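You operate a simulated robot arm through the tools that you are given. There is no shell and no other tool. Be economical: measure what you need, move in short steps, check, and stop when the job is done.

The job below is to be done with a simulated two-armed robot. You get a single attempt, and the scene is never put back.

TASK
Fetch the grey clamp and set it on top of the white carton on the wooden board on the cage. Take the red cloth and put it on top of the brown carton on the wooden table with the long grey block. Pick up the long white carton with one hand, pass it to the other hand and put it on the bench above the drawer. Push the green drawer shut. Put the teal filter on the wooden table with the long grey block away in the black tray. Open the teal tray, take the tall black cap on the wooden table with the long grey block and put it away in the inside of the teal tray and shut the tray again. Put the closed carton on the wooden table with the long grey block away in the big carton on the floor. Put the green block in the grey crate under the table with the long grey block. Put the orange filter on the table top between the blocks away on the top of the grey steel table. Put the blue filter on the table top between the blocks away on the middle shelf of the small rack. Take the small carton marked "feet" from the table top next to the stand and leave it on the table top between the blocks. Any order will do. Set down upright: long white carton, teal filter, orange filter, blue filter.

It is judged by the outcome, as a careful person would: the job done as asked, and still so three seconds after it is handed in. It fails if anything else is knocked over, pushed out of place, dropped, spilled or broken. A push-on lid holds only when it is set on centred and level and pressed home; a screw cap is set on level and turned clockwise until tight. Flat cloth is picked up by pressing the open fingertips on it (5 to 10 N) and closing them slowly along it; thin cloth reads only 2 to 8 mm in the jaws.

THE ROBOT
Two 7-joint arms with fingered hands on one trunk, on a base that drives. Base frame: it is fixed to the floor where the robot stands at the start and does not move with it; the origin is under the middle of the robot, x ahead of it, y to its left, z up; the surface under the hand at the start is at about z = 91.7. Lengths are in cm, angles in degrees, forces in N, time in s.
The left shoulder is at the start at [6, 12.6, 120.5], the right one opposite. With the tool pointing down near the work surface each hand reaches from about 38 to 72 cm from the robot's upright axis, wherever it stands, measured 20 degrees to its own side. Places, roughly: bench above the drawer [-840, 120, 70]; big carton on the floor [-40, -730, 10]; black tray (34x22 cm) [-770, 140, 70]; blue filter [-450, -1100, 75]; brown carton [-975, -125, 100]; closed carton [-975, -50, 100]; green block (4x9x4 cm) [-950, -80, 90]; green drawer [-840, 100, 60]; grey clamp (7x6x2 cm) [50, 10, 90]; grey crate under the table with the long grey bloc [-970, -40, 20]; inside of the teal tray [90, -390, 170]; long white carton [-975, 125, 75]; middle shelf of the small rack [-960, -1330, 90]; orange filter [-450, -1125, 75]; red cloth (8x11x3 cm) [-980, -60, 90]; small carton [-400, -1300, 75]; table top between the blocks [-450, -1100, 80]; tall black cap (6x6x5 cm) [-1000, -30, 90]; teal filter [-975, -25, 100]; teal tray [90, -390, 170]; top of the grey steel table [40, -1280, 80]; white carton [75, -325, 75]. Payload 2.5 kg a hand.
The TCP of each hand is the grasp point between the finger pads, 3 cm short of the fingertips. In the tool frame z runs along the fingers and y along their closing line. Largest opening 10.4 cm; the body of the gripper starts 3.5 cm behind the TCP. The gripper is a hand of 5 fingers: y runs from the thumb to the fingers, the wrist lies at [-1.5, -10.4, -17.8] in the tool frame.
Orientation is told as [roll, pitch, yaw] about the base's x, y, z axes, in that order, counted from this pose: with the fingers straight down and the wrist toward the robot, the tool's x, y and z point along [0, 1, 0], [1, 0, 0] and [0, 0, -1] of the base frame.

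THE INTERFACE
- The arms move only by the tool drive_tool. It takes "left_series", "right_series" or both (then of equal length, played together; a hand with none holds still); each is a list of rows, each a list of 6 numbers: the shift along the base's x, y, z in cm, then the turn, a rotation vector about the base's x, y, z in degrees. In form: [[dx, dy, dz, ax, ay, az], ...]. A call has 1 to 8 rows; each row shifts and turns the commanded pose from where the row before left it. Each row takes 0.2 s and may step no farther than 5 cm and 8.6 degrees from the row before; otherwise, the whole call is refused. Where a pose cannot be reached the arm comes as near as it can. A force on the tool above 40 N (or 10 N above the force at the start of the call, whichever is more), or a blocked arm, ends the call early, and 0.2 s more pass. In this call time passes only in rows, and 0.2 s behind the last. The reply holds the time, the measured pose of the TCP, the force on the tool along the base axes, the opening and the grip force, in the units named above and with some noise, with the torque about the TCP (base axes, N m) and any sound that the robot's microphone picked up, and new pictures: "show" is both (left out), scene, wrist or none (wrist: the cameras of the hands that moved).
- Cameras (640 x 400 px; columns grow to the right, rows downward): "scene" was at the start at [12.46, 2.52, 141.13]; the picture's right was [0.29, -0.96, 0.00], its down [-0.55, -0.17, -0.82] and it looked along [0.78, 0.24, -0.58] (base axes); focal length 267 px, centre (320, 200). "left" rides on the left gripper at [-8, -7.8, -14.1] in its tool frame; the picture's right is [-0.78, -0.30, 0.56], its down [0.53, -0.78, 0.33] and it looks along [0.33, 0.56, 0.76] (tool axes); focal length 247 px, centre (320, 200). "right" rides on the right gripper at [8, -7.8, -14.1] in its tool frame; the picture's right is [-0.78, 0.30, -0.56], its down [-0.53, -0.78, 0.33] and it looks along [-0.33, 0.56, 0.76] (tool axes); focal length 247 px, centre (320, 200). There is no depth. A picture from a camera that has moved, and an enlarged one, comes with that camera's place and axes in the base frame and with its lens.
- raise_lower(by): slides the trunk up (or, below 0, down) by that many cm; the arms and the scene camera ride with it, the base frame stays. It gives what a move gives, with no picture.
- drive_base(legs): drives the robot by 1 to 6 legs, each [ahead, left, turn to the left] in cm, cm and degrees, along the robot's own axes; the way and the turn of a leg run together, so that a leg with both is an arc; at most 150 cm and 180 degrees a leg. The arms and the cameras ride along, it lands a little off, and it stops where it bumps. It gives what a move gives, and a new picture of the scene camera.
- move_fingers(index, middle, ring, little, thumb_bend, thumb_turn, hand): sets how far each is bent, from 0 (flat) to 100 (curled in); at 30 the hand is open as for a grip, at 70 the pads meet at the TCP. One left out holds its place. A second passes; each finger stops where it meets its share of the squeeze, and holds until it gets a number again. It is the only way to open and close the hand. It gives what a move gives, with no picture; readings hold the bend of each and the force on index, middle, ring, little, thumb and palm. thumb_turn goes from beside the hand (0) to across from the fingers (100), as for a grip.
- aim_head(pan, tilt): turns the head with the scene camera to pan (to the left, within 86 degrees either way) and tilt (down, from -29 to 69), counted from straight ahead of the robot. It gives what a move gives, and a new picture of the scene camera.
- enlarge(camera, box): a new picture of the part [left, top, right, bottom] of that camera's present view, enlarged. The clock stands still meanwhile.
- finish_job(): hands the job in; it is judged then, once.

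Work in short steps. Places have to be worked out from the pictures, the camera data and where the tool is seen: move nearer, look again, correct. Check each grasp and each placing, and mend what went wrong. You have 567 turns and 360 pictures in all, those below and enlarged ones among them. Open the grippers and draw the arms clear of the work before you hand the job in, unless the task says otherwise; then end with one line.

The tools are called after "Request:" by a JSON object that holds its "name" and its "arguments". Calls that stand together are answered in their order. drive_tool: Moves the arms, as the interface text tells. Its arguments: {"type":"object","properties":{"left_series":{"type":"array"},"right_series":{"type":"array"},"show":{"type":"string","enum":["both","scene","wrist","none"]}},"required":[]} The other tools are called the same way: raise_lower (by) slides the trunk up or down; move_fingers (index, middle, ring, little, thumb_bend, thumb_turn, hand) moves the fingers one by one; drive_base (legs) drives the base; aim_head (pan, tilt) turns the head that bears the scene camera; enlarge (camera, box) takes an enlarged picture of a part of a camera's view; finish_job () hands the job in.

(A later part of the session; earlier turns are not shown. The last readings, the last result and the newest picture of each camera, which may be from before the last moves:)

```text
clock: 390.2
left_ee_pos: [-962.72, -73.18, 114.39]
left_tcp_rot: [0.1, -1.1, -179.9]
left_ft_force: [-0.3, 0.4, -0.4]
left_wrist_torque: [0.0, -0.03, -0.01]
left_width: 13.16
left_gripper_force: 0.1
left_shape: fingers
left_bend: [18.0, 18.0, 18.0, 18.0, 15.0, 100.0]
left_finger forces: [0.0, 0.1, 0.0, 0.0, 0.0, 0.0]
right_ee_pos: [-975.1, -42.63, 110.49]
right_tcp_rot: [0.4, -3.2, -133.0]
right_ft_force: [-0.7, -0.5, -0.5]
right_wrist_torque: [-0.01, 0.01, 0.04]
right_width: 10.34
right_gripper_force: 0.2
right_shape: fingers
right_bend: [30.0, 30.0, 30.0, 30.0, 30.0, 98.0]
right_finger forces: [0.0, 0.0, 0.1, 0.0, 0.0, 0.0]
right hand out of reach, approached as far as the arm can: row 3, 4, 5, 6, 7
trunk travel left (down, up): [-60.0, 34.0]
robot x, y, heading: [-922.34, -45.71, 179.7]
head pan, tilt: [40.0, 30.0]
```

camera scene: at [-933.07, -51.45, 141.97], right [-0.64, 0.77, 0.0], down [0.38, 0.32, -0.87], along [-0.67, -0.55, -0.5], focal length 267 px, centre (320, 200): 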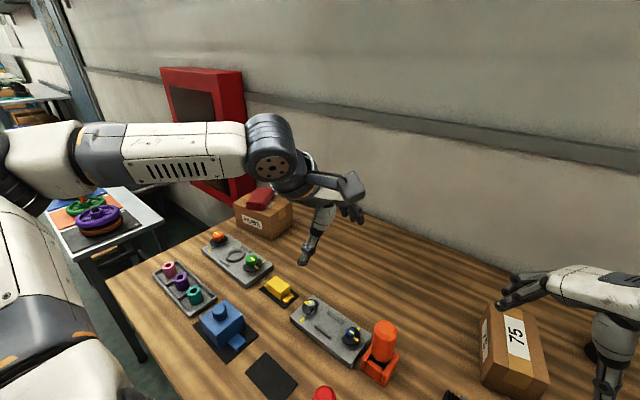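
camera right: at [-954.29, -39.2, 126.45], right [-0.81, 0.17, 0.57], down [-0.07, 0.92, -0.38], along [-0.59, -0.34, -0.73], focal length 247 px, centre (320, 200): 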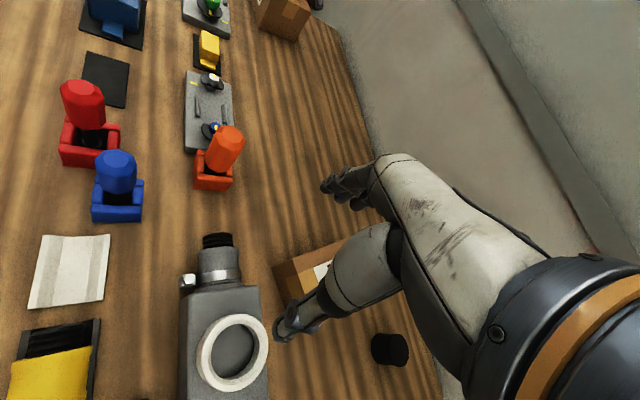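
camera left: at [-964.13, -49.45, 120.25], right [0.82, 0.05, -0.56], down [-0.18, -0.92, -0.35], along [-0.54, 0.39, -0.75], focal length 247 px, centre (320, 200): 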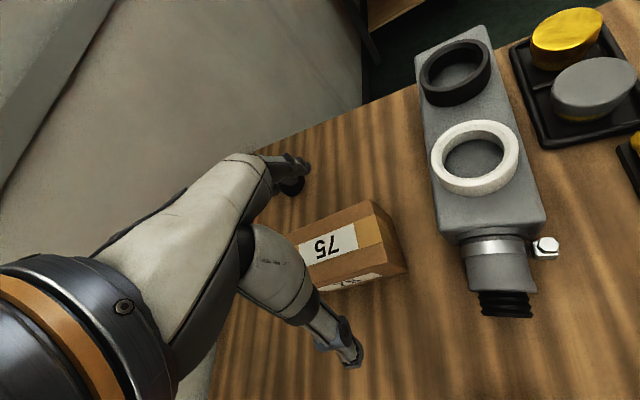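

Both arms are limited by their present elbow postures. I stretch the left arm out nearly straight (default orientation) over the empty back of the table to reset its elbow, then retry the turn.

Request:
{"name": "drive_tool", "arguments": {"left_series": [[-4, 1.5, -1, 0, 0, 0], [-4, 1.5, -1, 0, 0, 0], [-4, 1.5, -1, 0, 0, 0], [-4, 1.5, -1, 0, 0, 0], [-4, 0, -1, 0, 0, 0], [-4, 0, -1, 0, 0, 0], [-4, 0, -1, 0, 0, 0]], "right_series": [[4, 2, 2, 0, 0, -8], [4, 2, 2, 0, 0, -8], [4, 2, 2, 0, 0, -8], [0, 0, 0, 0, 0, -8], [0, 0, 0, 0, 0, -8], [0, 0, 0, 0, 0, -7], [0, 0, 0, 0, 0, 0]], "show": "scene"}}

```text
clock: 391.9
left_ee_pos: [-985.8, -68.62, 108.09]
left_tcp_rot: [0.1, -1.3, -180.1]
left_ft_force: [-0.3, -0.7, 0.2]
left_wrist_torque: [-0.01, -0.01, 0.01]
left_width: 13.21
left_gripper_force: 0.1
left_shape: fingers
left_bend: [18.0, 18.0, 18.0, 18.0, 15.0, 100.0]
left_finger forces: [0.0, 0.1, 0.0, 0.0, 0.0, 0.0]
left hand out of reach, approached as far as the arm can: row 6, 7
right_ee_pos: [-963.03, -36.61, 116.32]
right_tcp_rot: [0.4, -3.2, 179.7]
right_ft_force: [0.0, -0.1, -0.6]
right_wrist_torque: [0.01, 0.0, 0.02]
right_width: 10.33
right_gripper_force: 0.2
right_shape: fingers
right_bend: [30.0, 30.0, 30.0, 30.0, 30.0, 98.0]
right_finger forces: [0.0, 0.1, 0.0, 0.0, 0.0, 0.1]
trunk travel left (down, up): [-60.0, 34.0]
robot x, y, heading: [-921.71, -45.31, 179.8]
head pan, tilt: [40.0, 30.0]
camera scene: at [-933.06, -51.43, 141.97], right [-0.64, 0.77, 0.0], down [0.38, 0.32, -0.87], along [-0.67, -0.55, -0.5], focal length 267 px, centre (320, 200)
```

scene: 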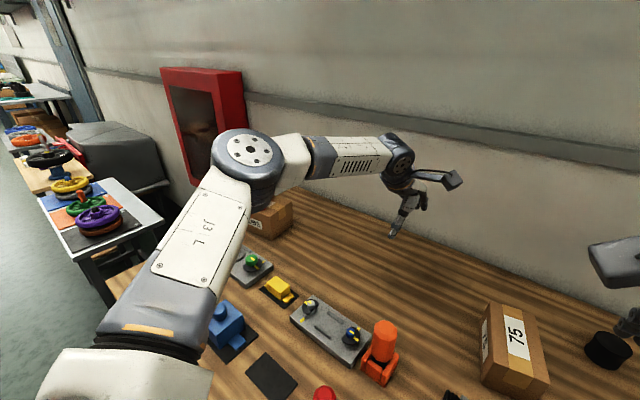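

The left elbow is flipped up. I back away from the table and try to bring the arm down low beside the body to flip the elbow back.

Request:
{"name": "drive_base", "arguments": {"legs": [[-60, 0, 0]]}}

Request:
{"name": "drive_tool", "arguments": {"left_series": [[4, -2, -2, 0, 0, 0], [4, -2, -2, 0, 0, 0], [4, -2, -2, 0, 0, 0], [3, -2, -3, 0, 0, 0], [2, -1, -4, 0, 0, 0], [2, 0, -4, 0, 0, 0], [1, 0, -4.5, 0, 0, 0], [0, 0, -4.5, 0, 0, 0]], "show": "none"}}

Request:
{"name": "drive_tool", "arguments": {"left_series": [[0, 0, -4.5, 0, 0, 0], [0, 0, -4.5, 0, 0, 0], [0, 0, -4.5, 0, 0, 0], [0, 0, -4.5, 0, 0, 0]], "show": "scene"}}

```text
clock: 395.2
left_ee_pos: [-925.53, -68.96, 108.17]
left_tcp_rot: [0.2, -1.1, -179.5]
left_ft_force: [0.2, -1.1, 0.6]
left_wrist_torque: [0.02, 0.02, 0.0]
left_width: 13.17
left_gripper_force: 0.2
left_shape: fingers
left_bend: [18.0, 18.0, 18.0, 18.0, 15.0, 100.0]
left_finger forces: [0.1, 0.0, 0.1, 0.1, 0.0, 0.0]
right_ee_pos: [-902.78, -37.1, 116.29]
right_tcp_rot: [0.3, -3.2, -179.9]
right_ft_force: [-0.3, -0.5, -0.6]
right_wrist_torque: [-0.01, 0.0, 0.01]
right_width: 10.32
right_gripper_force: 0.0
right_shape: fingers
right_bend: [30.0, 30.0, 30.0, 30.0, 30.0, 98.0]
right_finger forces: [0.0, 0.0, 0.1, 0.0, 0.0, 0.1]
trunk travel left (down, up): [-60.0, 34.0]
robot x, y, heading: [-861.83, -45.62, -179.6]
head pan, tilt: [40.0, 30.0]
camera scene: at [-872.82, -51.57, 141.97], right [-0.64, 0.76, 0.0], down [0.38, 0.32, -0.87], along [-0.66, -0.56, -0.5], focal length 267 px, centre (320, 200)
```

scene: 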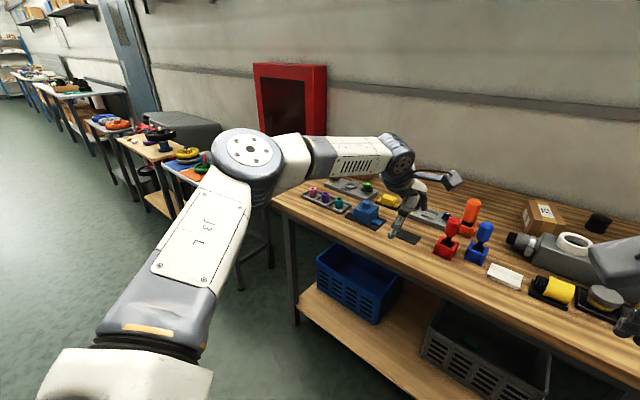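

```text
clock: 397.1
left_ee_pos: [-905.02, -78.48, 84.07]
left_tcp_rot: [0.6, -0.9, 179.9]
left_ft_force: [-0.7, 0.7, 1.0]
left_wrist_torque: [-0.04, 0.0, -0.01]
left_width: 13.18
left_gripper_force: 0.1
left_shape: fingers
left_bend: [18.0, 18.0, 18.0, 18.0, 15.0, 100.0]
left_finger forces: [0.0, 0.0, 0.0, 0.0, 0.0, 0.0]
left hand out of reach, approached as far as the arm can: row 8
right_ee_pos: [-902.85, -37.04, 116.39]
right_tcp_rot: [0.4, -3.2, -179.8]
right_ft_force: [0.1, 0.3, -0.1]
right_wrist_torque: [-0.01, 0.03, 0.0]
right_width: 10.31
right_gripper_force: 0.0
right_shape: fingers
right_bend: [30.0, 30.0, 30.0, 30.0, 30.0, 98.0]
right_finger forces: [0.0, 0.1, 0.1, 0.0, 0.1, 0.1]
trunk travel left (down, up): [-60.0, 34.0]
robot x, y, heading: [-862.07, -45.48, -179.9]
head pan, tilt: [40.0, 30.0]
```

```text
clock: 398.1
left_ee_pos: [-904.05, -78.86, 83.74]
left_tcp_rot: [0.1, -1.2, -179.7]
left_ft_force: [0.2, 0.4, -0.1]
left_wrist_torque: [0.01, 0.02, -0.02]
left_width: 13.2
left_gripper_force: 0.1
left_shape: fingers
left_bend: [18.0, 18.0, 18.0, 18.0, 15.0, 100.0]
left_finger forces: [0.0, 0.1, 0.0, 0.0, 0.0, 0.0]
left hand out of reach, approached as far as the arm can: row 1, 2, 3, 4
right_ee_pos: [-902.83, -37.11, 116.29]
right_tcp_rot: [0.5, -3.2, -179.7]
right_ft_force: [-0.7, 0.0, -0.3]
right_wrist_torque: [0.01, 0.0, 0.02]
right_width: 10.3
right_gripper_force: 0.0
right_shape: fingers
right_bend: [30.0, 30.0, 30.0, 30.0, 30.0, 98.0]
right_finger forces: [0.0, 0.0, 0.1, 0.1, 0.1, 0.1]
trunk travel left (down, up): [-60.0, 34.0]
robot x, y, heading: [-861.69, -45.63, -179.8]
head pan, tilt: [40.0, 30.0]
camera scene: at [-872.86, -51.57, 141.96], right [-0.64, 0.76, 0.0], down [0.38, 0.32, -0.87], along [-0.66, -0.56, -0.5], focal length 267 px, centre (320, 200)
```

scene: 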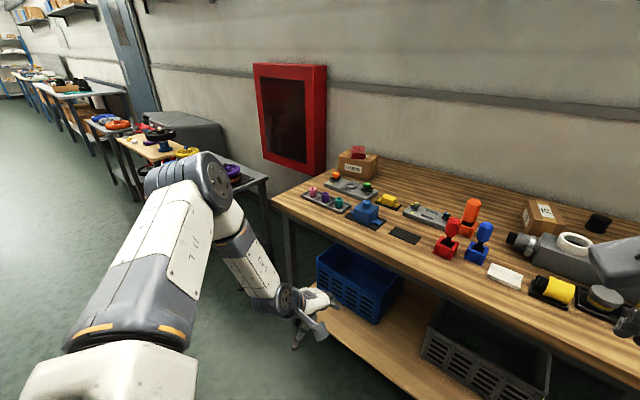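

The elbow hangs up high. I raise the hand high above the shoulder so that the elbow must drop below it, then come back down.

Request:
{"name": "drive_tool", "arguments": {"left_series": [[0, 0, 4.9, 0, 0, 0], [0, 0, 4.9, 0, 0, 0], [0, 0, 4.9, 0, 0, 0], [0, 0, 4.9, 0, 0, 0], [0, 0, 4.9, 0, 0, 0], [0, 0, 4.9, 0, 0, 0], [0, 0, 4.9, 0, 0, 0], [0, 0, 4.9, 0, 0, 0]], "show": "none"}}

Request:
{"name": "drive_tool", "arguments": {"left_series": [[0, 0, 4.9, 0, 0, 0], [0, 0, 4.9, 0, 0, 0], [0, 0, 4.9, 0, 0, 0], [0, 0, 4.9, 0, 0, 0], [0, 0, 4.9, 0, 0, 0], [0, 0, 4.9, 0, 0, 0]], "show": "scene"}}

```text
clock: 399.5
left_ee_pos: [-900.97, -80.13, 103.25]
left_tcp_rot: [4.8, 12.6, -176.6]
left_ft_force: [0.9, 0.7, -0.4]
left_wrist_torque: [-0.02, 0.0, 0.01]
left_width: 13.18
left_gripper_force: 0.0
left_shape: fingers
left_bend: [18.0, 18.0, 18.0, 18.0, 15.0, 100.0]
left_finger forces: [0.0, 0.0, 0.0, 0.0, 0.0, 0.1]
left hand out of reach, approached as far as the arm can: row 5
right_ee_pos: [-902.78, -37.01, 116.26]
right_tcp_rot: [0.4, -3.2, -179.9]
right_ft_force: [0.1, 0.1, 0.3]
right_wrist_torque: [-0.06, -0.01, 0.0]
right_width: 10.33
right_gripper_force: 0.1
right_shape: fingers
right_bend: [30.0, 30.0, 30.0, 30.0, 30.0, 98.0]
right_finger forces: [0.1, 0.0, 0.1, 0.1, 0.0, 0.0]
trunk travel left (down, up): [-60.0, 34.0]
robot x, y, heading: [-862.06, -45.95, -179.6]
head pan, tilt: [40.0, 30.0]
stopped in row 7 (left hand): the arm was blocked; the commanded pose is now the measured one
```

```text
clock: 400.1
left_ee_pos: [-899.2, -80.29, 107.16]
left_tcp_rot: [5.6, 22.2, -176.0]
left_ft_force: [0.4, 0.2, 0.5]
left_wrist_torque: [-0.02, 0.0, -0.03]
left_width: 13.22
left_gripper_force: 0.0
left_shape: fingers
left_bend: [18.0, 18.0, 18.0, 18.0, 15.0, 100.0]
left_finger forces: [0.0, 0.0, 0.1, 0.0, 0.0, 0.0]
right_ee_pos: [-902.95, -37.04, 116.42]
right_tcp_rot: [0.4, -3.0, -179.8]
right_ft_force: [-0.1, -0.8, 0.1]
right_wrist_torque: [0.04, -0.01, 0.01]
right_width: 10.33
right_gripper_force: 0.1
right_shape: fingers
right_bend: [30.0, 30.0, 30.0, 30.0, 30.0, 98.0]
right_finger forces: [0.1, 0.0, 0.0, 0.0, 0.1, 0.0]
trunk travel left (down, up): [-60.0, 34.0]
robot x, y, heading: [-861.64, -45.6, -179.6]
head pan, tilt: [40.0, 30.0]
stopped in row 3 (left hand): the arm was blocked; the commanded pose is now the measured one
camera scene: at [-872.86, -51.57, 141.96], right [-0.64, 0.76, 0.0], down [0.38, 0.32, -0.87], along [-0.66, -0.56, -0.5], focal length 267 px, centre (320, 200)
```

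scene: 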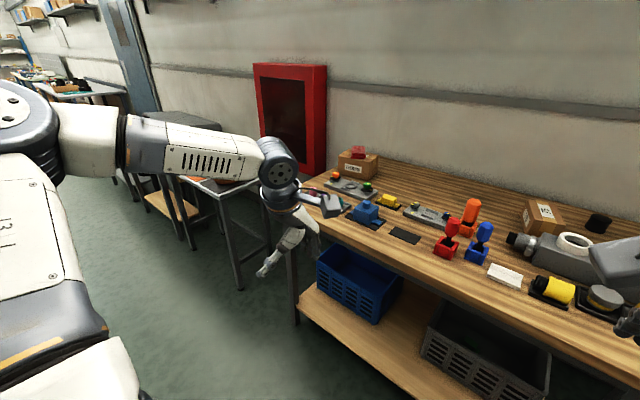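

The wrist limit blocks raising with fingers down. I point the hand forward first (which relaxes the wrist), then raise it.

Request:
{"name": "drive_tool", "arguments": {"left_series": [[-2, 0, 0, 0, 8.3, 0], [-2, 0, 0, 0, 8.3, 0], [-2, 0, 0, 0, 8.3, 0], [-2, 0, 0, 0, 8.3, 0], [-2, 0, 0, 0, 8.3, 0], [-2, 0, 0, 0, 8.3, 0], [-2, 0, 0, 0, 8.3, 0], [-1, 0, 0, 0, 8.3, 0]], "show": "none"}}

Request:
{"name": "drive_tool", "arguments": {"left_series": [[-1, 0, 1, 0, 8.3, 0], [-1, 0, 2, 0, 8.3, 0], [-1, 0, 3, 0, 8.3, 0], [0, 0, 4, 0, 4, 0], [0, 0, 4, 0, 0, 0], [0, 0, 4, 0, 0, 0], [0, 0, 4, 0, 0, 0], [0, 0, 4, 0, 0, 0]], "show": "scene"}}

```text
clock: 401.9
left_ee_pos: [-914.22, -80.41, 107.2]
left_tcp_rot: [0.7, -44.1, -174.9]
left_ft_force: [0.6, 0.0, -0.6]
left_wrist_torque: [-0.02, 0.01, 0.01]
left_width: 13.19
left_gripper_force: 0.0
left_shape: fingers
left_bend: [18.0, 18.0, 18.0, 18.0, 15.0, 100.0]
left_finger forces: [0.0, 0.0, 0.0, 0.0, 0.0, 0.0]
right_ee_pos: [-902.84, -37.03, 116.24]
right_tcp_rot: [0.4, -3.2, -179.8]
right_ft_force: [0.6, 0.3, 0.2]
right_wrist_torque: [-0.03, -0.01, 0.0]
right_width: 10.35
right_gripper_force: 0.0
right_shape: fingers
right_bend: [30.0, 30.0, 30.0, 30.0, 30.0, 98.0]
right_finger forces: [0.0, 0.1, 0.0, 0.0, 0.0, 0.1]
trunk travel left (down, up): [-60.0, 34.0]
robot x, y, heading: [-861.97, -45.79, -179.8]
head pan, tilt: [40.0, 30.0]
```

```text
clock: 403.7
left_ee_pos: [-917.11, -80.4, 133.09]
left_tcp_rot: [-7.2, -72.8, -167.9]
left_ft_force: [-0.1, -0.8, 0.6]
left_wrist_torque: [0.03, 0.01, -0.03]
left_width: 13.19
left_gripper_force: 0.1
left_shape: fingers
left_bend: [18.0, 18.0, 18.0, 18.0, 15.0, 100.0]
left_finger forces: [0.1, 0.0, 0.0, 0.1, 0.0, 0.0]
right_ee_pos: [-902.89, -36.98, 116.37]
right_tcp_rot: [0.4, -3.2, -179.6]
right_ft_force: [-0.6, 0.8, -0.1]
right_wrist_torque: [0.02, 0.01, 0.0]
right_width: 10.31
right_gripper_force: 0.0
right_shape: fingers
right_bend: [30.0, 30.0, 30.0, 30.0, 30.0, 98.0]
right_finger forces: [0.0, 0.0, 0.1, 0.0, 0.1, 0.0]
trunk travel left (down, up): [-60.0, 34.0]
robot x, y, heading: [-862.03, -45.36, -179.8]
head pan, tilt: [40.0, 30.0]
camera scene: at [-872.84, -51.55, 141.96], right [-0.64, 0.76, 0.0], down [0.38, 0.32, -0.87], along [-0.66, -0.56, -0.5], focal length 267 px, centre (320, 200)
```

scene: 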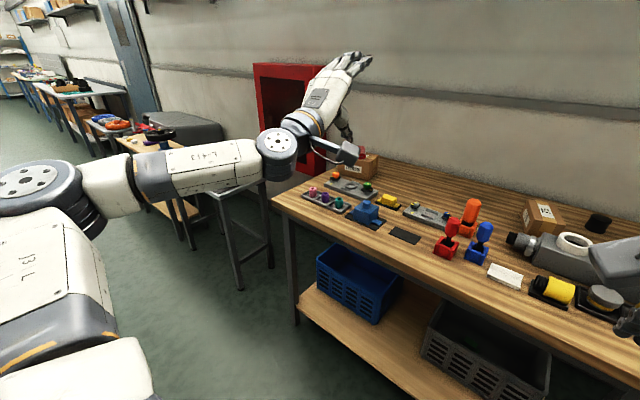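

The elbow is now dropping below the wrist. I raise the hand farther, then turn the fingers down again at height.

Request:
{"name": "drive_tool", "arguments": {"left_series": [[0, 0, 4.5, 0, 0, 0], [0, 0, 4.5, 0, 0, 0], [0, 0, 4.5, 0, 0, 0], [0, 0, 4.5, 0, 0, 0], [0, 0, 4.5, 0, 0, 0], [0, 0, 4.5, 0, 0, 0]], "show": "none"}}

Request:
{"name": "drive_tool", "arguments": {"left_series": [[0, 0, 0, 0, -8.3, 0], [0, 0, 0, 0, -8.3, 0], [0, 0, 0, 0, -8.3, 0], [0, 0, 0, 0, -8.3, 0], [0, 0, 0, 0, -8.3, 0], [0, 0, -1, 0, -8.3, 0], [0, 0, -1, 0, -8.3, 0], [0, 0, -1, 0, -8.3, 0]], "show": "scene"}}

```text
clock: 405.2
left_ee_pos: [-917.1, -92.13, 152.41]
left_tcp_rot: [-27.0, -67.2, -143.4]
left_ft_force: [-0.8, -0.2, 0.0]
left_wrist_torque: [-0.01, 0.02, 0.03]
left_width: 13.19
left_gripper_force: 0.1
left_shape: fingers
left_bend: [18.0, 18.0, 18.0, 18.0, 15.0, 100.0]
left_finger forces: [0.1, 0.1, 0.0, 0.0, 0.1, 0.0]
left hand out of reach, approached as far as the arm can: row 6
right_ee_pos: [-902.82, -37.07, 116.34]
right_tcp_rot: [0.4, -3.2, -179.8]
right_ft_force: [-0.9, -0.4, -1.7]
right_wrist_torque: [-0.04, 0.01, -0.03]
right_width: 10.35
right_gripper_force: 0.1
right_shape: fingers
right_bend: [30.0, 30.0, 30.0, 30.0, 30.0, 98.0]
right_finger forces: [0.0, 0.0, 0.0, 0.0, 0.0, 0.0]
trunk travel left (down, up): [-60.0, 34.0]
robot x, y, heading: [-862.36, -45.51, -180.0]
head pan, tilt: [40.0, 30.0]
stopped in row 6 (left hand): the arm was blocked; the commanded pose is now the measured one
```

```text
clock: 407.0
left_ee_pos: [-910.85, -90.76, 146.78]
left_tcp_rot: [3.3, -22.3, -166.9]
left_ft_force: [0.1, -0.3, -0.2]
left_wrist_torque: [0.01, 0.03, -0.02]
left_width: 13.21
left_gripper_force: 0.1
left_shape: fingers
left_bend: [18.0, 18.0, 18.0, 18.0, 15.0, 100.0]
left_finger forces: [0.0, 0.0, 0.1, 0.0, 0.1, 0.0]
left hand out of reach, approached as far as the arm can: row 4, 5, 6, 7, 8
right_ee_pos: [-902.86, -37.11, 116.37]
right_tcp_rot: [0.3, -3.1, -179.8]
right_ft_force: [0.0, -0.1, -0.5]
right_wrist_torque: [0.01, -0.02, 0.01]
right_width: 10.32
right_gripper_force: 0.1
right_shape: fingers
right_bend: [30.0, 30.0, 30.0, 30.0, 30.0, 98.0]
right_finger forces: [0.0, 0.0, 0.0, 0.0, 0.0, 0.0]
trunk travel left (down, up): [-60.0, 34.0]
robot x, y, heading: [-862.26, -45.26, -179.7]
head pan, tilt: [40.0, 30.0]
camera scene: at [-872.79, -51.6, 141.97], right [-0.65, 0.76, 0.0], down [0.38, 0.32, -0.87], along [-0.66, -0.56, -0.5], focal length 267 px, centre (320, 200)
```

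scene: 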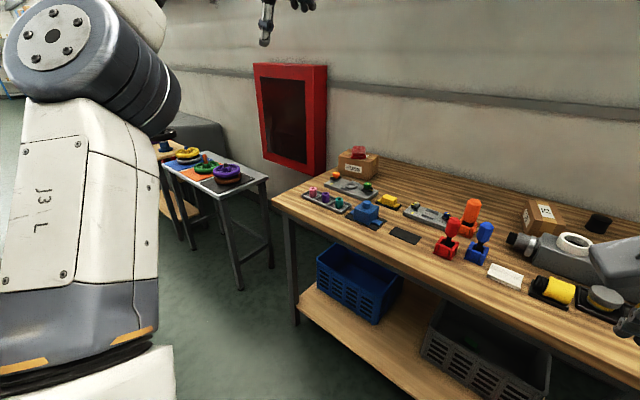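

I bring the left hand back down to a normal pose from this height and see which way the elbow settles.

Request:
{"name": "drive_tool", "arguments": {"left_series": [[0, 2, -3, 2, -5.2, -3.3], [0, 2, -3, 2, -5.2, -3.3], [0, 2, -4, 2, -5.2, -3.3], [0, 2, -4, 2, -5.2, -3.3], [0, 2, -4, 0, 0, 0], [0, 2, -4, 0, 0, 0], [0, 2, -4, 0, 0, 0], [0, 2, -4, 0, 0, 0]], "show": "scene"}}

```text
clock: 408.8
left_ee_pos: [-911.17, -74.55, 116.82]
left_tcp_rot: [-2.3, -1.0, -179.1]
left_ft_force: [0.0, 0.0, 0.2]
left_wrist_torque: [0.05, 0.0, 0.01]
left_width: 13.19
left_gripper_force: 0.0
left_shape: fingers
left_bend: [18.0, 18.0, 18.0, 18.0, 15.0, 100.0]
left_finger forces: [0.1, 0.0, 0.0, 0.0, 0.0, 0.1]
right_ee_pos: [-902.97, -37.08, 116.38]
right_tcp_rot: [0.4, -3.2, -179.9]
right_ft_force: [0.3, -0.5, 0.0]
right_wrist_torque: [0.01, 0.0, 0.01]
right_width: 10.31
right_gripper_force: 0.1
right_shape: fingers
right_bend: [30.0, 30.0, 30.0, 30.0, 30.0, 98.0]
right_finger forces: [0.0, 0.0, 0.0, 0.0, 0.1, 0.1]
trunk travel left (down, up): [-60.0, 34.0]
robot x, y, heading: [-862.42, -45.69, -179.6]
head pan, tilt: [40.0, 30.0]
camera scene: at [-872.89, -51.57, 141.96], right [-0.65, 0.76, 0.0], down [0.38, 0.32, -0.87], along [-0.66, -0.56, -0.5], focal length 267 px, centre (320, 200)
```

scene: 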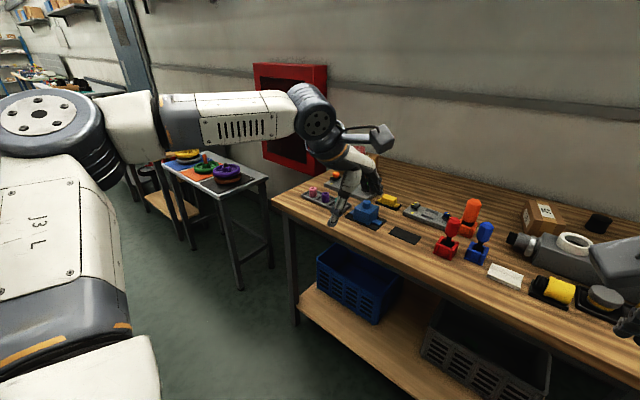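

The left elbow stays up. Rather than fight it, I'll use the right hand for the "75" carton from the table's right end (facing −y), where its default closing direction matches, and fetch the cap on a second trip. I drive there.

Request:
{"name": "drive_base", "arguments": {"legs": [[-10, 0, 0], [0, -62, 0], [0, 0, 90]]}}

Request:
{"name": "drive_base", "arguments": {"legs": [[0, -88, 0]]}}

Request:
{"name": "aim_head", "arguments": {"pan": -15, "tilt": 40}}

```text
clock: 416.7
left_ee_pos: [-823.84, -34.58, 116.78]
left_tcp_rot: [-2.2, -0.9, -89.7]
left_ft_force: [-0.2, -0.1, 0.1]
left_wrist_torque: [-0.02, 0.01, 0.01]
left_width: 13.18
left_gripper_force: 0.0
left_shape: fingers
left_bend: [18.0, 18.0, 18.0, 18.0, 15.0, 100.0]
left_finger forces: [0.0, 0.1, 0.0, 0.1, 0.0, 0.1]
right_ee_pos: [-861.21, -26.07, 116.51]
right_tcp_rot: [0.3, -3.2, -90.3]
right_ft_force: [-0.2, -1.2, 0.5]
right_wrist_torque: [-0.01, 0.0, -0.01]
right_width: 10.34
right_gripper_force: 0.1
right_shape: fingers
right_bend: [30.0, 30.0, 30.0, 30.0, 30.0, 98.0]
right_finger forces: [0.1, 0.0, 0.0, 0.1, 0.0, 0.0]
trunk travel left (down, up): [-60.0, 34.0]
robot x, y, heading: [-851.95, 14.63, -90.5]
head pan, tilt: [40.0, 30.0]
camera scene: at [-846.46, 3.72, 141.96], right [-0.77, -0.64, 0.0], down [-0.32, 0.39, -0.87], along [0.55, -0.67, -0.5], focal length 267 px, centre (320, 200)
```

scene: 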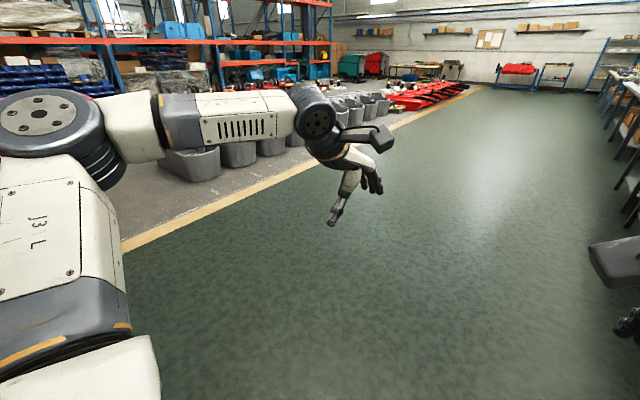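

```text
clock: 421.4
left_ee_pos: [-912.11, -33.96, 116.86]
left_tcp_rot: [-2.2, -0.9, -89.6]
left_ft_force: [0.4, -0.5, -0.4]
left_wrist_torque: [0.06, 0.02, 0.01]
left_width: 13.18
left_gripper_force: 0.1
left_shape: fingers
left_bend: [18.0, 18.0, 18.0, 18.0, 15.0, 100.0]
left_finger forces: [0.0, 0.0, 0.0, 0.0, 0.0, 0.1]
right_ee_pos: [-949.65, -25.43, 116.34]
right_tcp_rot: [0.5, -3.2, -90.1]
right_ft_force: [0.0, 1.1, -0.7]
right_wrist_torque: [0.01, 0.01, 0.03]
right_width: 10.32
right_gripper_force: 0.0
right_shape: fingers
right_bend: [30.0, 30.0, 30.0, 30.0, 30.0, 98.0]
right_finger forces: [0.0, 0.0, 0.0, 0.0, 0.0, 0.0]
trunk travel left (down, up): [-60.0, 34.0]
robot x, y, heading: [-940.26, 15.45, -90.4]
head pan, tilt: [40.0, 30.0]
camera scene: at [-934.81, 4.25, 141.97], right [-0.77, -0.64, 0.0], down [-0.32, 0.38, -0.87], along [0.55, -0.67, -0.5], focal length 267 px, centre (320, 200)
```

scene: 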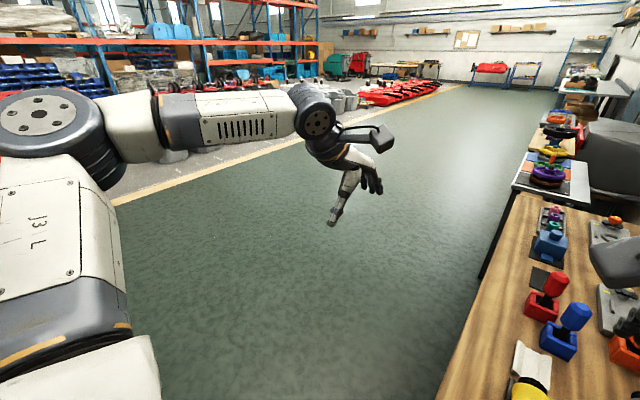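

```text
clock: 422.6
left_ee_pos: [-912.11, -33.94, 116.87]
left_tcp_rot: [-2.2, -0.8, -89.5]
left_ft_force: [-0.1, -0.2, 0.2]
left_wrist_torque: [0.02, 0.01, 0.01]
left_width: 13.17
left_gripper_force: 0.0
left_shape: fingers
left_bend: [18.0, 18.0, 18.0, 18.0, 15.0, 100.0]
left_finger forces: [0.0, 0.1, 0.0, 0.0, 0.1, 0.0]
right_ee_pos: [-949.6, -25.61, 116.39]
right_tcp_rot: [0.4, -3.2, -90.2]
right_ft_force: [0.8, -1.0, 0.9]
right_wrist_torque: [-0.04, -0.03, 0.0]
right_width: 10.31
right_gripper_force: 0.1
right_shape: fingers
right_bend: [30.0, 30.0, 30.0, 30.0, 30.0, 98.0]
right_finger forces: [0.0, 0.0, 0.1, 0.0, 0.0, 0.1]
trunk travel left (down, up): [-60.0, 34.0]
robot x, y, heading: [-940.33, 15.37, -90.2]
head pan, tilt: [-15.0, 40.0]
camera scene: at [-942.79, 3.0, 140.43], right [-0.96, 0.26, 0.0], down [0.17, 0.62, -0.77], along [-0.2, -0.74, -0.64], focal length 267 px, centre (320, 200)
```

scene: 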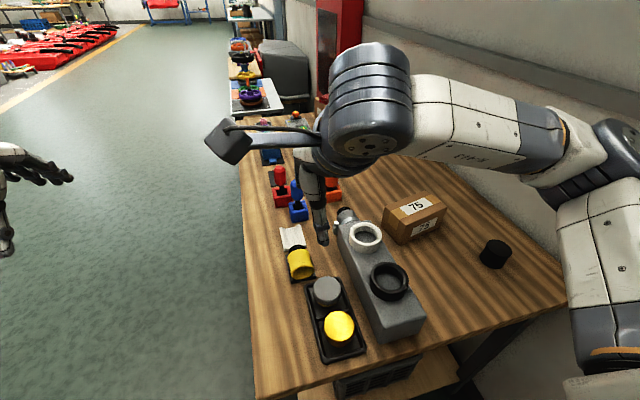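

Good view of the carton and cap from here. I shift 15 right and bring the right hand over the "75" carton, turning it +14°.

Request:
{"name": "drive_base", "arguments": {"legs": [[0, -15, 0]]}}

Request:
{"name": "drive_tool", "arguments": {"right_series": [[-2.7, -2.9, -1.7, 0, 0, 2.3], [-2.7, -2.9, -1.7, 0, 0, 2.3], [-2.7, -2.9, -1.7, 0, 0, 2.3], [-2.7, -2.9, -1.7, 0, 0, 2.3], [-2.7, -2.9, -1.7, 0, 0, 2.4], [-2.7, -2.9, -1.7, 0, 0, 2.4]], "show": "both"}}

```text
clock: 424.0
left_ee_pos: [-927.08, -33.96, 116.82]
left_tcp_rot: [-2.2, -0.8, -89.7]
left_ft_force: [-0.2, -0.2, -0.9]
left_wrist_torque: [0.01, 0.01, -0.01]
left_width: 13.21
left_gripper_force: 0.1
left_shape: fingers
left_bend: [18.0, 18.0, 18.0, 18.0, 15.0, 100.0]
left_finger forces: [0.0, 0.0, 0.1, 0.0, 0.0, 0.0]
right_ee_pos: [-964.48, -25.36, 116.36]
right_tcp_rot: [0.3, -3.1, -90.2]
right_ft_force: [-0.4, 0.0, 0.2]
right_wrist_torque: [-0.01, -0.02, -0.01]
right_width: 10.33
right_gripper_force: 0.1
right_shape: fingers
right_bend: [30.0, 30.0, 30.0, 30.0, 30.0, 98.0]
right_finger forces: [0.1, 0.0, 0.0, 0.0, 0.0, 0.1]
trunk travel left (down, up): [-60.0, 34.0]
robot x, y, heading: [-955.43, 14.92, -90.3]
head pan, tilt: [-15.0, 40.0]
camera scene: at [-957.69, 3.08, 140.43], right [-0.96, 0.26, 0.0], down [0.17, 0.62, -0.77], along [-0.2, -0.74, -0.64], focal length 267 px, centre (320, 200)
```

scene: 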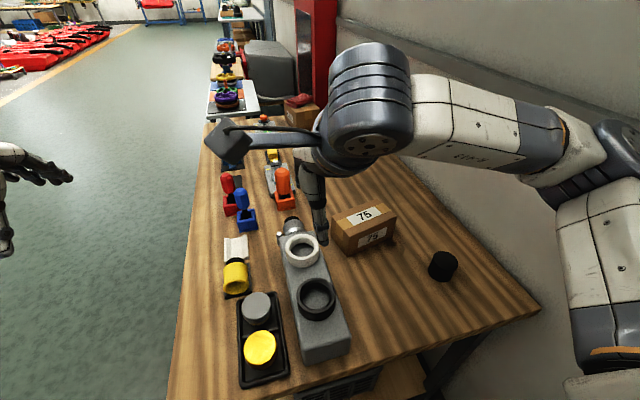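

```text
clock: 425.4
left_ee_pos: [-926.92, -33.93, 116.83]
left_tcp_rot: [-2.2, -0.8, -89.7]
left_ft_force: [0.0, 0.0, 0.5]
left_wrist_torque: [-0.01, 0.0, -0.04]
left_width: 13.17
left_gripper_force: 0.2
left_shape: fingers
left_bend: [18.0, 18.0, 18.0, 18.0, 15.0, 100.0]
left_finger forces: [0.0, 0.0, 0.1, 0.0, 0.1, 0.1]
right_ee_pos: [-980.7, -43.17, 106.27]
right_tcp_rot: [0.4, -3.3, -76.2]
right_ft_force: [0.0, -0.6, -0.3]
right_wrist_torque: [-0.04, -0.03, -0.01]
right_width: 10.3
right_gripper_force: 0.0
right_shape: fingers
right_bend: [30.0, 30.0, 30.0, 30.0, 30.0, 98.0]
right_finger forces: [0.0, 0.0, 0.0, 0.0, 0.0, 0.0]
trunk travel left (down, up): [-60.0, 34.0]
robot x, y, heading: [-955.38, 15.05, -90.5]
head pan, tilt: [-15.0, 40.0]
camera scene: at [-957.63, 3.04, 140.43], right [-0.96, 0.26, 0.0], down [0.17, 0.62, -0.77], along [-0.2, -0.74, -0.64], focal length 267 px, centre (320, 200)
camera right: at [-975.09, -32.87, 119.83], right [-0.69, -0.44, 0.57], down [-0.7, 0.61, -0.38], along [-0.18, -0.66, -0.73], focal length 247 px, centre (320, 200)
```

scene: 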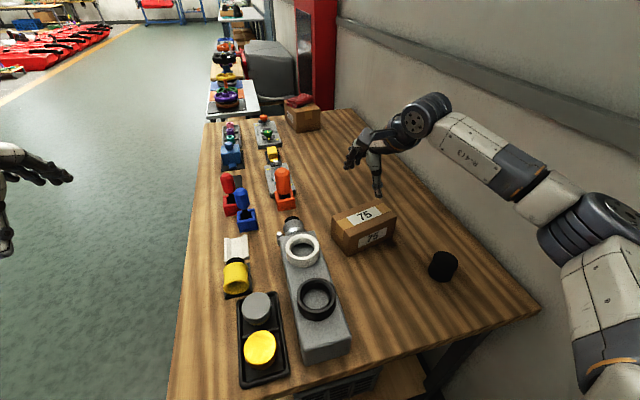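
right: 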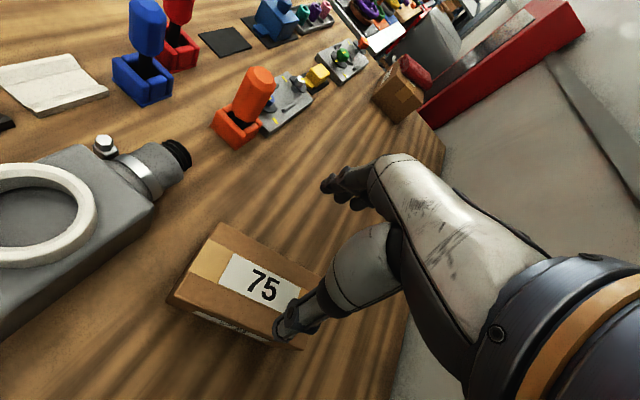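

Small correction (dx −0.6, dy +1.2, tilt +3°), open wider and descend onto the carton.

Request:
{"name": "move_fingers", "arguments": {"hand": "right", "index": 24, "middle": 24, "ring": 24, "little": 24, "thumb_bend": 24}}

Request:
{"name": "drive_tool", "arguments": {"right_series": [[-0.6, 1.2, -3, 3.1, 0.8, 0], [0, 0, -4.5, 0, 0, 0], [0, 0, -4.5, 0, 0, 0], [0, 0, -3, 0, 0, 0], [0, 0, -1, 0, 0, 0]], "show": "wrist"}}

```text
clock: 426.4
left_ee_pos: [-926.95, -34.06, 116.88]
left_tcp_rot: [-2.2, -0.8, -89.6]
left_ft_force: [0.4, -0.1, 0.3]
left_wrist_torque: [-0.01, 0.0, 0.03]
left_width: 13.19
left_gripper_force: 0.0
left_shape: fingers
left_bend: [18.0, 18.0, 18.0, 18.0, 15.0, 100.0]
left_finger forces: [0.0, 0.0, 0.0, 0.0, 0.1, 0.0]
right_ee_pos: [-980.76, -43.14, 106.38]
right_tcp_rot: [0.3, -3.2, -76.3]
right_ft_force: [-0.1, 0.2, 0.1]
right_wrist_torque: [-0.01, -0.01, 0.0]
right_width: 11.63
right_gripper_force: 0.0
right_shape: fingers
right_bend: [24.0, 24.0, 24.0, 24.0, 24.0, 98.0]
right_finger forces: [0.0, 0.1, 0.1, 0.1, 0.1, 0.0]
trunk travel left (down, up): [-60.0, 34.0]
robot x, y, heading: [-955.67, 15.34, -90.4]
head pan, tilt: [-15.0, 40.0]
```

```text
clock: 427.6
left_ee_pos: [-926.99, -33.9, 116.96]
left_tcp_rot: [-2.3, -0.9, -89.7]
left_ft_force: [0.7, 0.1, 0.6]
left_wrist_torque: [-0.03, 0.01, 0.01]
left_width: 13.22
left_gripper_force: 0.2
left_shape: fingers
left_bend: [18.0, 18.0, 18.0, 18.0, 15.0, 100.0]
left_finger forces: [0.0, 0.0, 0.1, 0.1, 0.1, 0.0]
right_ee_pos: [-981.24, -41.91, 90.94]
right_tcp_rot: [0.3, -1.0, -76.3]
right_ft_force: [0.7, -4.8, 19.1]
right_wrist_torque: [-0.58, -0.08, -0.01]
right_width: 12.24
right_gripper_force: 8.4
right_shape: fingers
right_bend: [21.0, 24.0, 24.0, 23.0, 24.0, 98.0]
right_finger forces: [10.9, 0.0, 0.1, 3.7, 1.9, 0.1]
trunk travel left (down, up): [-60.0, 34.0]
robot x, y, heading: [-955.67, 15.39, -90.4]
head pan, tilt: [-15.0, 40.0]
camera right: at [-975.47, -32.14, 104.78], right [-0.69, -0.46, 0.56], down [-0.7, 0.62, -0.35], along [-0.19, -0.63, -0.75], focal length 247 px, centre (320, 200)
```

right: 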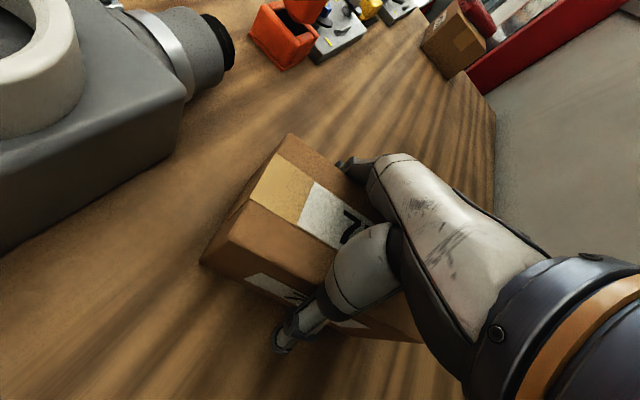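

The finger side touches the carton's top edge, while the thumb has spare room. I rise, shift 1.3 cm toward −y and go down again.

Request:
{"name": "drive_tool", "arguments": {"right_series": [[0, 0, 3, 0, 0, 0], [0, 0, 2, 0, 0, 0], [0.3, -1.4, 0, 0, 0, 0], [0, 0, -2.5, 0, 0, 0], [0, 0, -2, 0, 0, 0], [0, 0, -0.8, 0, 0, 0]], "show": "wrist"}}

```text
clock: 428.8
left_ee_pos: [-927.03, -33.8, 116.92]
left_tcp_rot: [-2.3, -0.9, -89.6]
left_ft_force: [-1.4, 0.2, 0.7]
left_wrist_torque: [0.03, -0.06, 0.02]
left_width: 13.19
left_gripper_force: 0.1
left_shape: fingers
left_bend: [18.0, 18.0, 18.0, 18.0, 15.0, 100.0]
left_finger forces: [0.0, 0.1, 0.1, 0.1, 0.1, 0.0]
right_ee_pos: [-981.01, -43.62, 93.31]
right_tcp_rot: [0.7, -2.0, -76.6]
right_ft_force: [-1.1, 10.6, 24.8]
right_wrist_torque: [1.45, 0.28, -0.03]
right_width: 12.85
right_gripper_force: 12.3
right_shape: fingers
right_bend: [24.0, 24.0, 24.0, 24.0, 8.0, 97.0]
right_finger forces: [0.1, 0.1, 0.0, 0.0, 25.7, 0.0]
trunk travel left (down, up): [-60.0, 34.0]
robot x, y, heading: [-955.44, 15.5, -90.2]
head pan, tilt: [-15.0, 40.0]
stopped in row 5 (right hand): the force on the tool passed its limit at 48 N (the readings are from after the stop); the commanded pose is now the measured one
camera right: at [-975.32, -33.7, 106.95], right [-0.7, -0.45, 0.56], down [-0.69, 0.62, -0.37], along [-0.18, -0.64, -0.75], focal length 247 px, centre (320, 200)
```

right: 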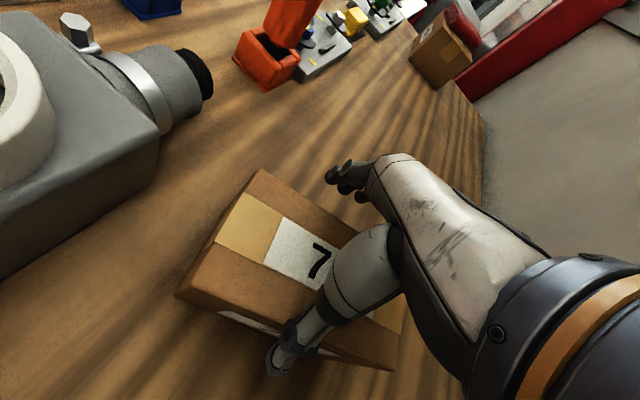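

Fingertips lean inward when open, so the effective gap is smaller than the reading. I rise, open much wider, recentre at y≈−41.4 and retry.

Request:
{"name": "drive_tool", "arguments": {"right_series": [[0, 0, 4, 0, 0, 0], [-0.2, 2, 1, 0, 0, 0]], "show": "none"}}

Request:
{"name": "move_fingers", "arguments": {"hand": "right", "index": 10, "middle": 10, "ring": 10, "little": 10, "thumb_bend": 10}}

Request:
{"name": "drive_tool", "arguments": {"right_series": [[0, 0, -4, 0, 0, 0], [0, 0, -2.5, 0, 0, 0], [0, 0, -1, 0, 0, 0]], "show": "wrist"}}

```text
clock: 429.4
left_ee_pos: [-927.05, -33.96, 116.78]
left_tcp_rot: [-2.2, -0.9, -89.8]
left_ft_force: [0.7, 0.5, 0.4]
left_wrist_torque: [-0.02, 0.0, -0.02]
left_width: 13.19
left_gripper_force: 0.2
left_shape: fingers
left_bend: [18.0, 18.0, 18.0, 18.0, 15.0, 100.0]
left_finger forces: [0.1, 0.0, 0.0, 0.0, 0.0, 0.1]
right_ee_pos: [-980.95, -41.52, 97.67]
right_tcp_rot: [0.7, -1.4, -76.6]
right_ft_force: [-0.2, 0.4, 0.4]
right_wrist_torque: [-0.03, -0.01, -0.01]
right_width: 11.73
right_gripper_force: 0.2
right_shape: fingers
right_bend: [24.0, 24.0, 24.0, 24.0, 24.0, 97.0]
right_finger forces: [0.1, 0.1, 0.0, 0.1, 0.0, 0.0]
trunk travel left (down, up): [-60.0, 34.0]
robot x, y, heading: [-955.37, 15.2, -90.4]
head pan, tilt: [-15.0, 40.0]
```

```text
clock: 430.4
left_ee_pos: [-926.89, -33.94, 116.85]
left_tcp_rot: [-2.2, -0.9, -89.7]
left_ft_force: [0.0, -0.2, 1.2]
left_wrist_torque: [0.0, -0.02, -0.01]
left_width: 13.19
left_gripper_force: 0.0
left_shape: fingers
left_bend: [18.0, 18.0, 18.0, 18.0, 15.0, 100.0]
left_finger forces: [0.0, 0.0, 0.1, 0.0, 0.0, 0.1]
right_ee_pos: [-981.01, -41.5, 97.6]
right_tcp_rot: [0.5, -1.5, -76.5]
right_ft_force: [-0.6, 0.4, 0.3]
right_wrist_torque: [0.02, -0.01, 0.03]
right_width: 14.56
right_gripper_force: 0.1
right_shape: fingers
right_bend: [10.0, 10.0, 10.0, 10.0, 10.0, 97.0]
right_finger forces: [0.1, 0.0, 0.0, 0.0, 0.0, 0.0]
trunk travel left (down, up): [-60.0, 34.0]
robot x, y, heading: [-955.51, 15.39, -90.5]
head pan, tilt: [-15.0, 40.0]
```

```text
clock: 431.2
left_ee_pos: [-926.92, -33.87, 116.92]
left_tcp_rot: [-2.2, -0.9, -89.6]
left_ft_force: [0.9, 0.4, -0.2]
left_wrist_torque: [0.01, 0.01, 0.01]
left_width: 13.17
left_gripper_force: 0.2
left_shape: fingers
left_bend: [18.0, 18.0, 18.0, 18.0, 15.0, 100.0]
left_finger forces: [0.0, 0.0, 0.0, 0.0, 0.0, 0.1]
right_ee_pos: [-981.14, -41.76, 90.22]
right_tcp_rot: [0.5, -1.6, -76.6]
right_ft_force: [-0.9, 0.5, 0.4]
right_wrist_torque: [-0.02, 0.0, 0.0]
right_width: 14.59
right_gripper_force: 0.7
right_shape: fingers
right_bend: [10.0, 10.0, 10.0, 10.0, 10.0, 97.0]
right_finger forces: [0.2, 0.1, 0.0, 0.7, 0.2, 0.0]
trunk travel left (down, up): [-60.0, 34.0]
robot x, y, heading: [-955.57, 14.96, -90.2]
head pan, tilt: [-15.0, 40.0]
camera right: at [-975.38, -31.82, 104.03], right [-0.69, -0.46, 0.56], down [-0.7, 0.62, -0.36], along [-0.18, -0.64, -0.75], focal length 247 px, centre (320, 200)
```

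right: 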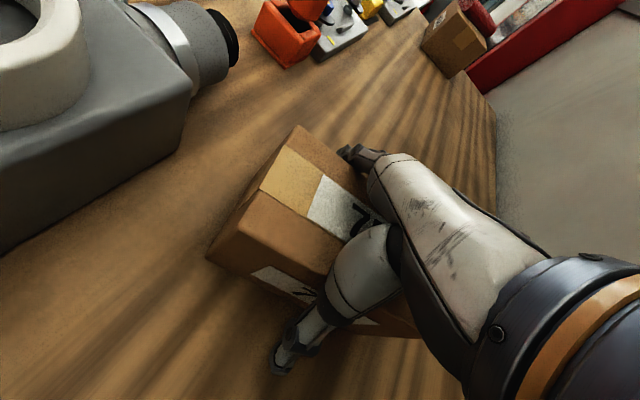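

Straddling freely at z≈90.2 now. I close and lift.

Request:
{"name": "move_fingers", "arguments": {"hand": "right", "index": 75, "middle": 75, "ring": 75, "little": 75, "thumb_bend": 75}}

Request:
{"name": "drive_tool", "arguments": {"right_series": [[0, 0, 1.5, 0, 0, 0], [0, 0, 3, 0, 0, 0], [0, 0, 4.5, 0, 0, 0], [0, 0, 4.5, 0, 0, 0], [1, 2, 4, 0, 0, 0]], "show": "both"}}

```text
clock: 432.2
left_ee_pos: [-926.8, -33.86, 116.98]
left_tcp_rot: [-2.3, -0.9, -89.7]
left_ft_force: [0.1, -0.3, 0.3]
left_wrist_torque: [0.0, 0.01, -0.02]
left_width: 13.23
left_gripper_force: 0.0
left_shape: fingers
left_bend: [18.0, 18.0, 18.0, 18.0, 15.0, 100.0]
left_finger forces: [0.1, 0.1, 0.1, 0.0, 0.0, 0.1]
right_ee_pos: [-980.86, -41.88, 90.58]
right_tcp_rot: [0.5, -2.2, -76.4]
right_ft_force: [4.5, -1.4, 19.5]
right_wrist_torque: [-1.08, 0.11, 0.87]
right_width: 8.21
right_gripper_force: 70.5
right_shape: fingers
right_bend: [23.0, 45.0, 45.0, 72.0, 62.0, 91.0]
right_finger forces: [23.6, 10.1, 13.5, 23.1, 71.2, 0.0]
trunk travel left (down, up): [-60.0, 34.0]
robot x, y, heading: [-955.8, 15.4, -90.3]
head pan, tilt: [-15.0, 40.0]
```

```text
clock: 433.4
left_ee_pos: [-926.88, -33.97, 116.87]
left_tcp_rot: [-2.2, -1.0, -89.6]
left_ft_force: [-0.2, 0.4, -0.6]
left_wrist_torque: [0.01, 0.0, 0.02]
left_width: 13.19
left_gripper_force: 0.1
left_shape: fingers
left_bend: [18.0, 18.0, 18.0, 18.0, 15.0, 100.0]
left_finger forces: [0.0, 0.0, 0.0, 0.1, 0.0, 0.1]
right_ee_pos: [-980.32, -39.73, 107.66]
right_tcp_rot: [0.6, -1.3, -76.5]
right_ft_force: [-0.1, 0.4, -3.4]
right_wrist_torque: [-0.03, 0.03, 0.02]
right_width: 8.18
right_gripper_force: 57.5
right_shape: fingers
right_bend: [23.0, 46.0, 46.0, 72.0, 62.0, 90.0]
right_finger forces: [18.5, 8.7, 9.8, 18.6, 59.6, 0.0]
trunk travel left (down, up): [-60.0, 34.0]
robot x, y, heading: [-955.17, 15.12, -90.3]
head pan, tilt: [-15.0, 40.0]
camera scene: at [-957.61, 3.12, 140.43], right [-0.96, 0.27, 0.0], down [0.17, 0.62, -0.77], along [-0.2, -0.74, -0.64], focal length 267 px, centre (320, 200)
camera right: at [-974.5, -29.83, 121.45], right [-0.69, -0.46, 0.56], down [-0.7, 0.62, -0.36], along [-0.18, -0.63, -0.75], focal length 247 px, centre (320, 200)
```

scene: 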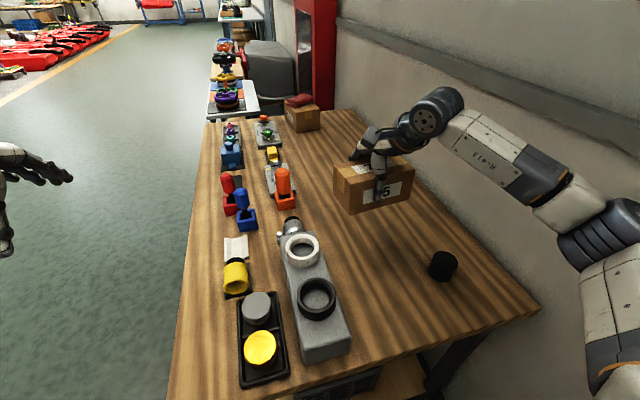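
right: 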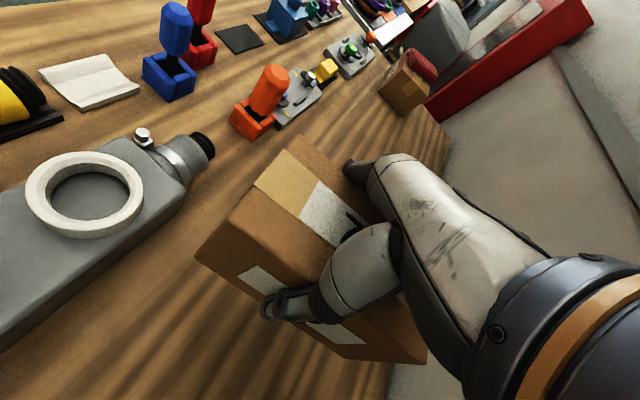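

The "75" carton is held (about 3.4 N). I bring it closer to the body, back out sideways, turn to face +x and start driving back through the corridor.

Request:
{"name": "drive_tool", "arguments": {"right_series": [[2, 3, 3, 0, 0, 0], [2, 3, 3, 0, 0, 0], [2, 3, 3, 0, 0, 0], [2, 3, 3, 0, 0, -8], [0, 0, 0, 0, 0, -6]], "show": "none"}}

Request:
{"name": "drive_base", "arguments": {"legs": [[0, 100, 0], [0, 0, 90]]}}

Request:
{"name": "aim_head", "arguments": {"pan": 0, "tilt": 20}}

```text
clock: 434.6
left_ee_pos: [-926.94, -33.99, 116.73]
left_tcp_rot: [-2.2, -0.9, -89.7]
left_ft_force: [0.4, -0.1, 0.7]
left_wrist_torque: [-0.01, -0.01, 0.0]
left_width: 13.2
left_gripper_force: 0.1
left_shape: fingers
left_bend: [18.0, 18.0, 18.0, 18.0, 15.0, 100.0]
left_finger forces: [0.0, 0.1, 0.0, 0.0, 0.2, 0.0]
right_ee_pos: [-971.98, -27.57, 119.63]
right_tcp_rot: [0.7, -1.4, -90.5]
right_ft_force: [0.2, 1.1, -3.0]
right_wrist_torque: [-0.02, -0.05, 0.03]
right_width: 8.15
right_gripper_force: 56.4
right_shape: fingers
right_bend: [23.0, 47.0, 46.0, 72.0, 62.0, 90.0]
right_finger forces: [18.3, 8.8, 9.6, 18.5, 59.2, 0.1]
trunk travel left (down, up): [-60.0, 34.0]
robot x, y, heading: [-955.24, 15.63, -90.0]
head pan, tilt: [-15.0, 40.0]
```

```text
clock: 443.5
left_ee_pos: [-810.53, 47.44, 116.84]
left_tcp_rot: [-2.2, -0.8, 4.0]
left_ft_force: [-0.7, -0.2, 0.5]
left_wrist_torque: [0.01, 0.02, 0.0]
left_width: 13.18
left_gripper_force: 0.0
left_shape: fingers
left_bend: [18.0, 18.0, 18.0, 18.0, 15.0, 100.0]
left_finger forces: [0.1, 0.0, 0.1, 0.0, 0.0, 0.0]
right_ee_pos: [-813.89, 1.98, 119.63]
right_tcp_rot: [0.6, -1.4, 3.2]
right_ft_force: [0.3, 0.0, -3.2]
right_wrist_torque: [0.03, -0.02, -0.03]
right_width: 8.13
right_gripper_force: 54.5
right_shape: fingers
right_bend: [23.0, 47.0, 46.0, 72.0, 62.0, 90.0]
right_finger forces: [17.3, 8.4, 9.4, 17.8, 56.0, 0.1]
trunk travel left (down, up): [-60.0, 34.0]
robot x, y, heading: [-858.16, 16.06, 3.3]
head pan, tilt: [-15.0, 40.0]
camera scene: at [-845.52, 14.44, 140.43], right [-0.2, -0.98, 0.0], down [-0.63, 0.13, -0.77], along [0.75, -0.16, -0.64], focal length 267 px, centre (320, 200)
```

scene: 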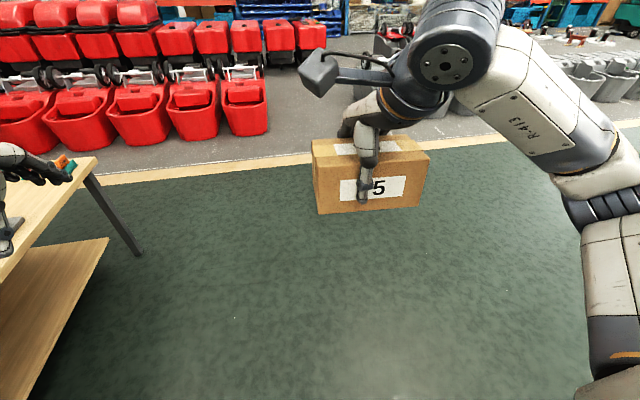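

```text
clock: 444.4
left_ee_pos: [-810.35, 47.41, 116.8]
left_tcp_rot: [-2.2, -0.7, 3.9]
left_ft_force: [-0.1, -0.6, 0.7]
left_wrist_torque: [-0.01, -0.03, -0.04]
left_width: 13.2
left_gripper_force: 0.1
left_shape: fingers
left_bend: [18.0, 18.0, 18.0, 18.0, 15.0, 100.0]
left_finger forces: [0.1, 0.0, 0.0, 0.1, 0.1, 0.0]
right_ee_pos: [-813.91, 2.08, 119.66]
right_tcp_rot: [0.6, -1.4, 3.1]
right_ft_force: [-0.7, 0.3, -2.8]
right_wrist_torque: [0.05, 0.02, -0.02]
right_width: 8.12
right_gripper_force: 54.5
right_shape: fingers
right_bend: [23.0, 47.0, 46.0, 72.0, 62.0, 90.0]
right_finger forces: [17.5, 8.4, 9.3, 17.7, 56.0, 0.1]
trunk travel left (down, up): [-60.0, 34.0]
robot x, y, heading: [-857.93, 16.04, 3.1]
head pan, tilt: [0.0, 20.0]
camera scene: at [-844.55, 16.68, 143.56], right [0.06, -1.0, 0.0], down [-0.34, -0.02, -0.94], along [0.94, 0.05, -0.34], focal length 267 px, centre (320, 200)
```

scene: 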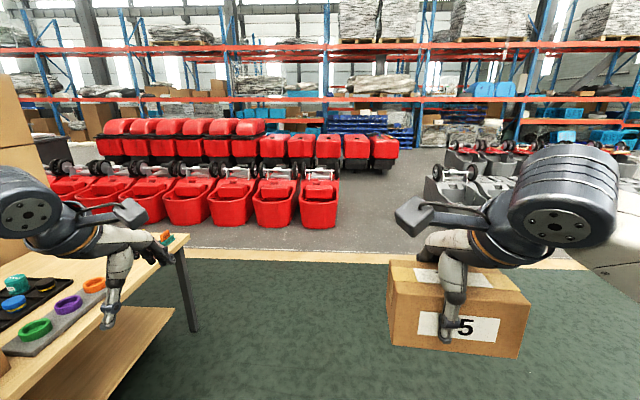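

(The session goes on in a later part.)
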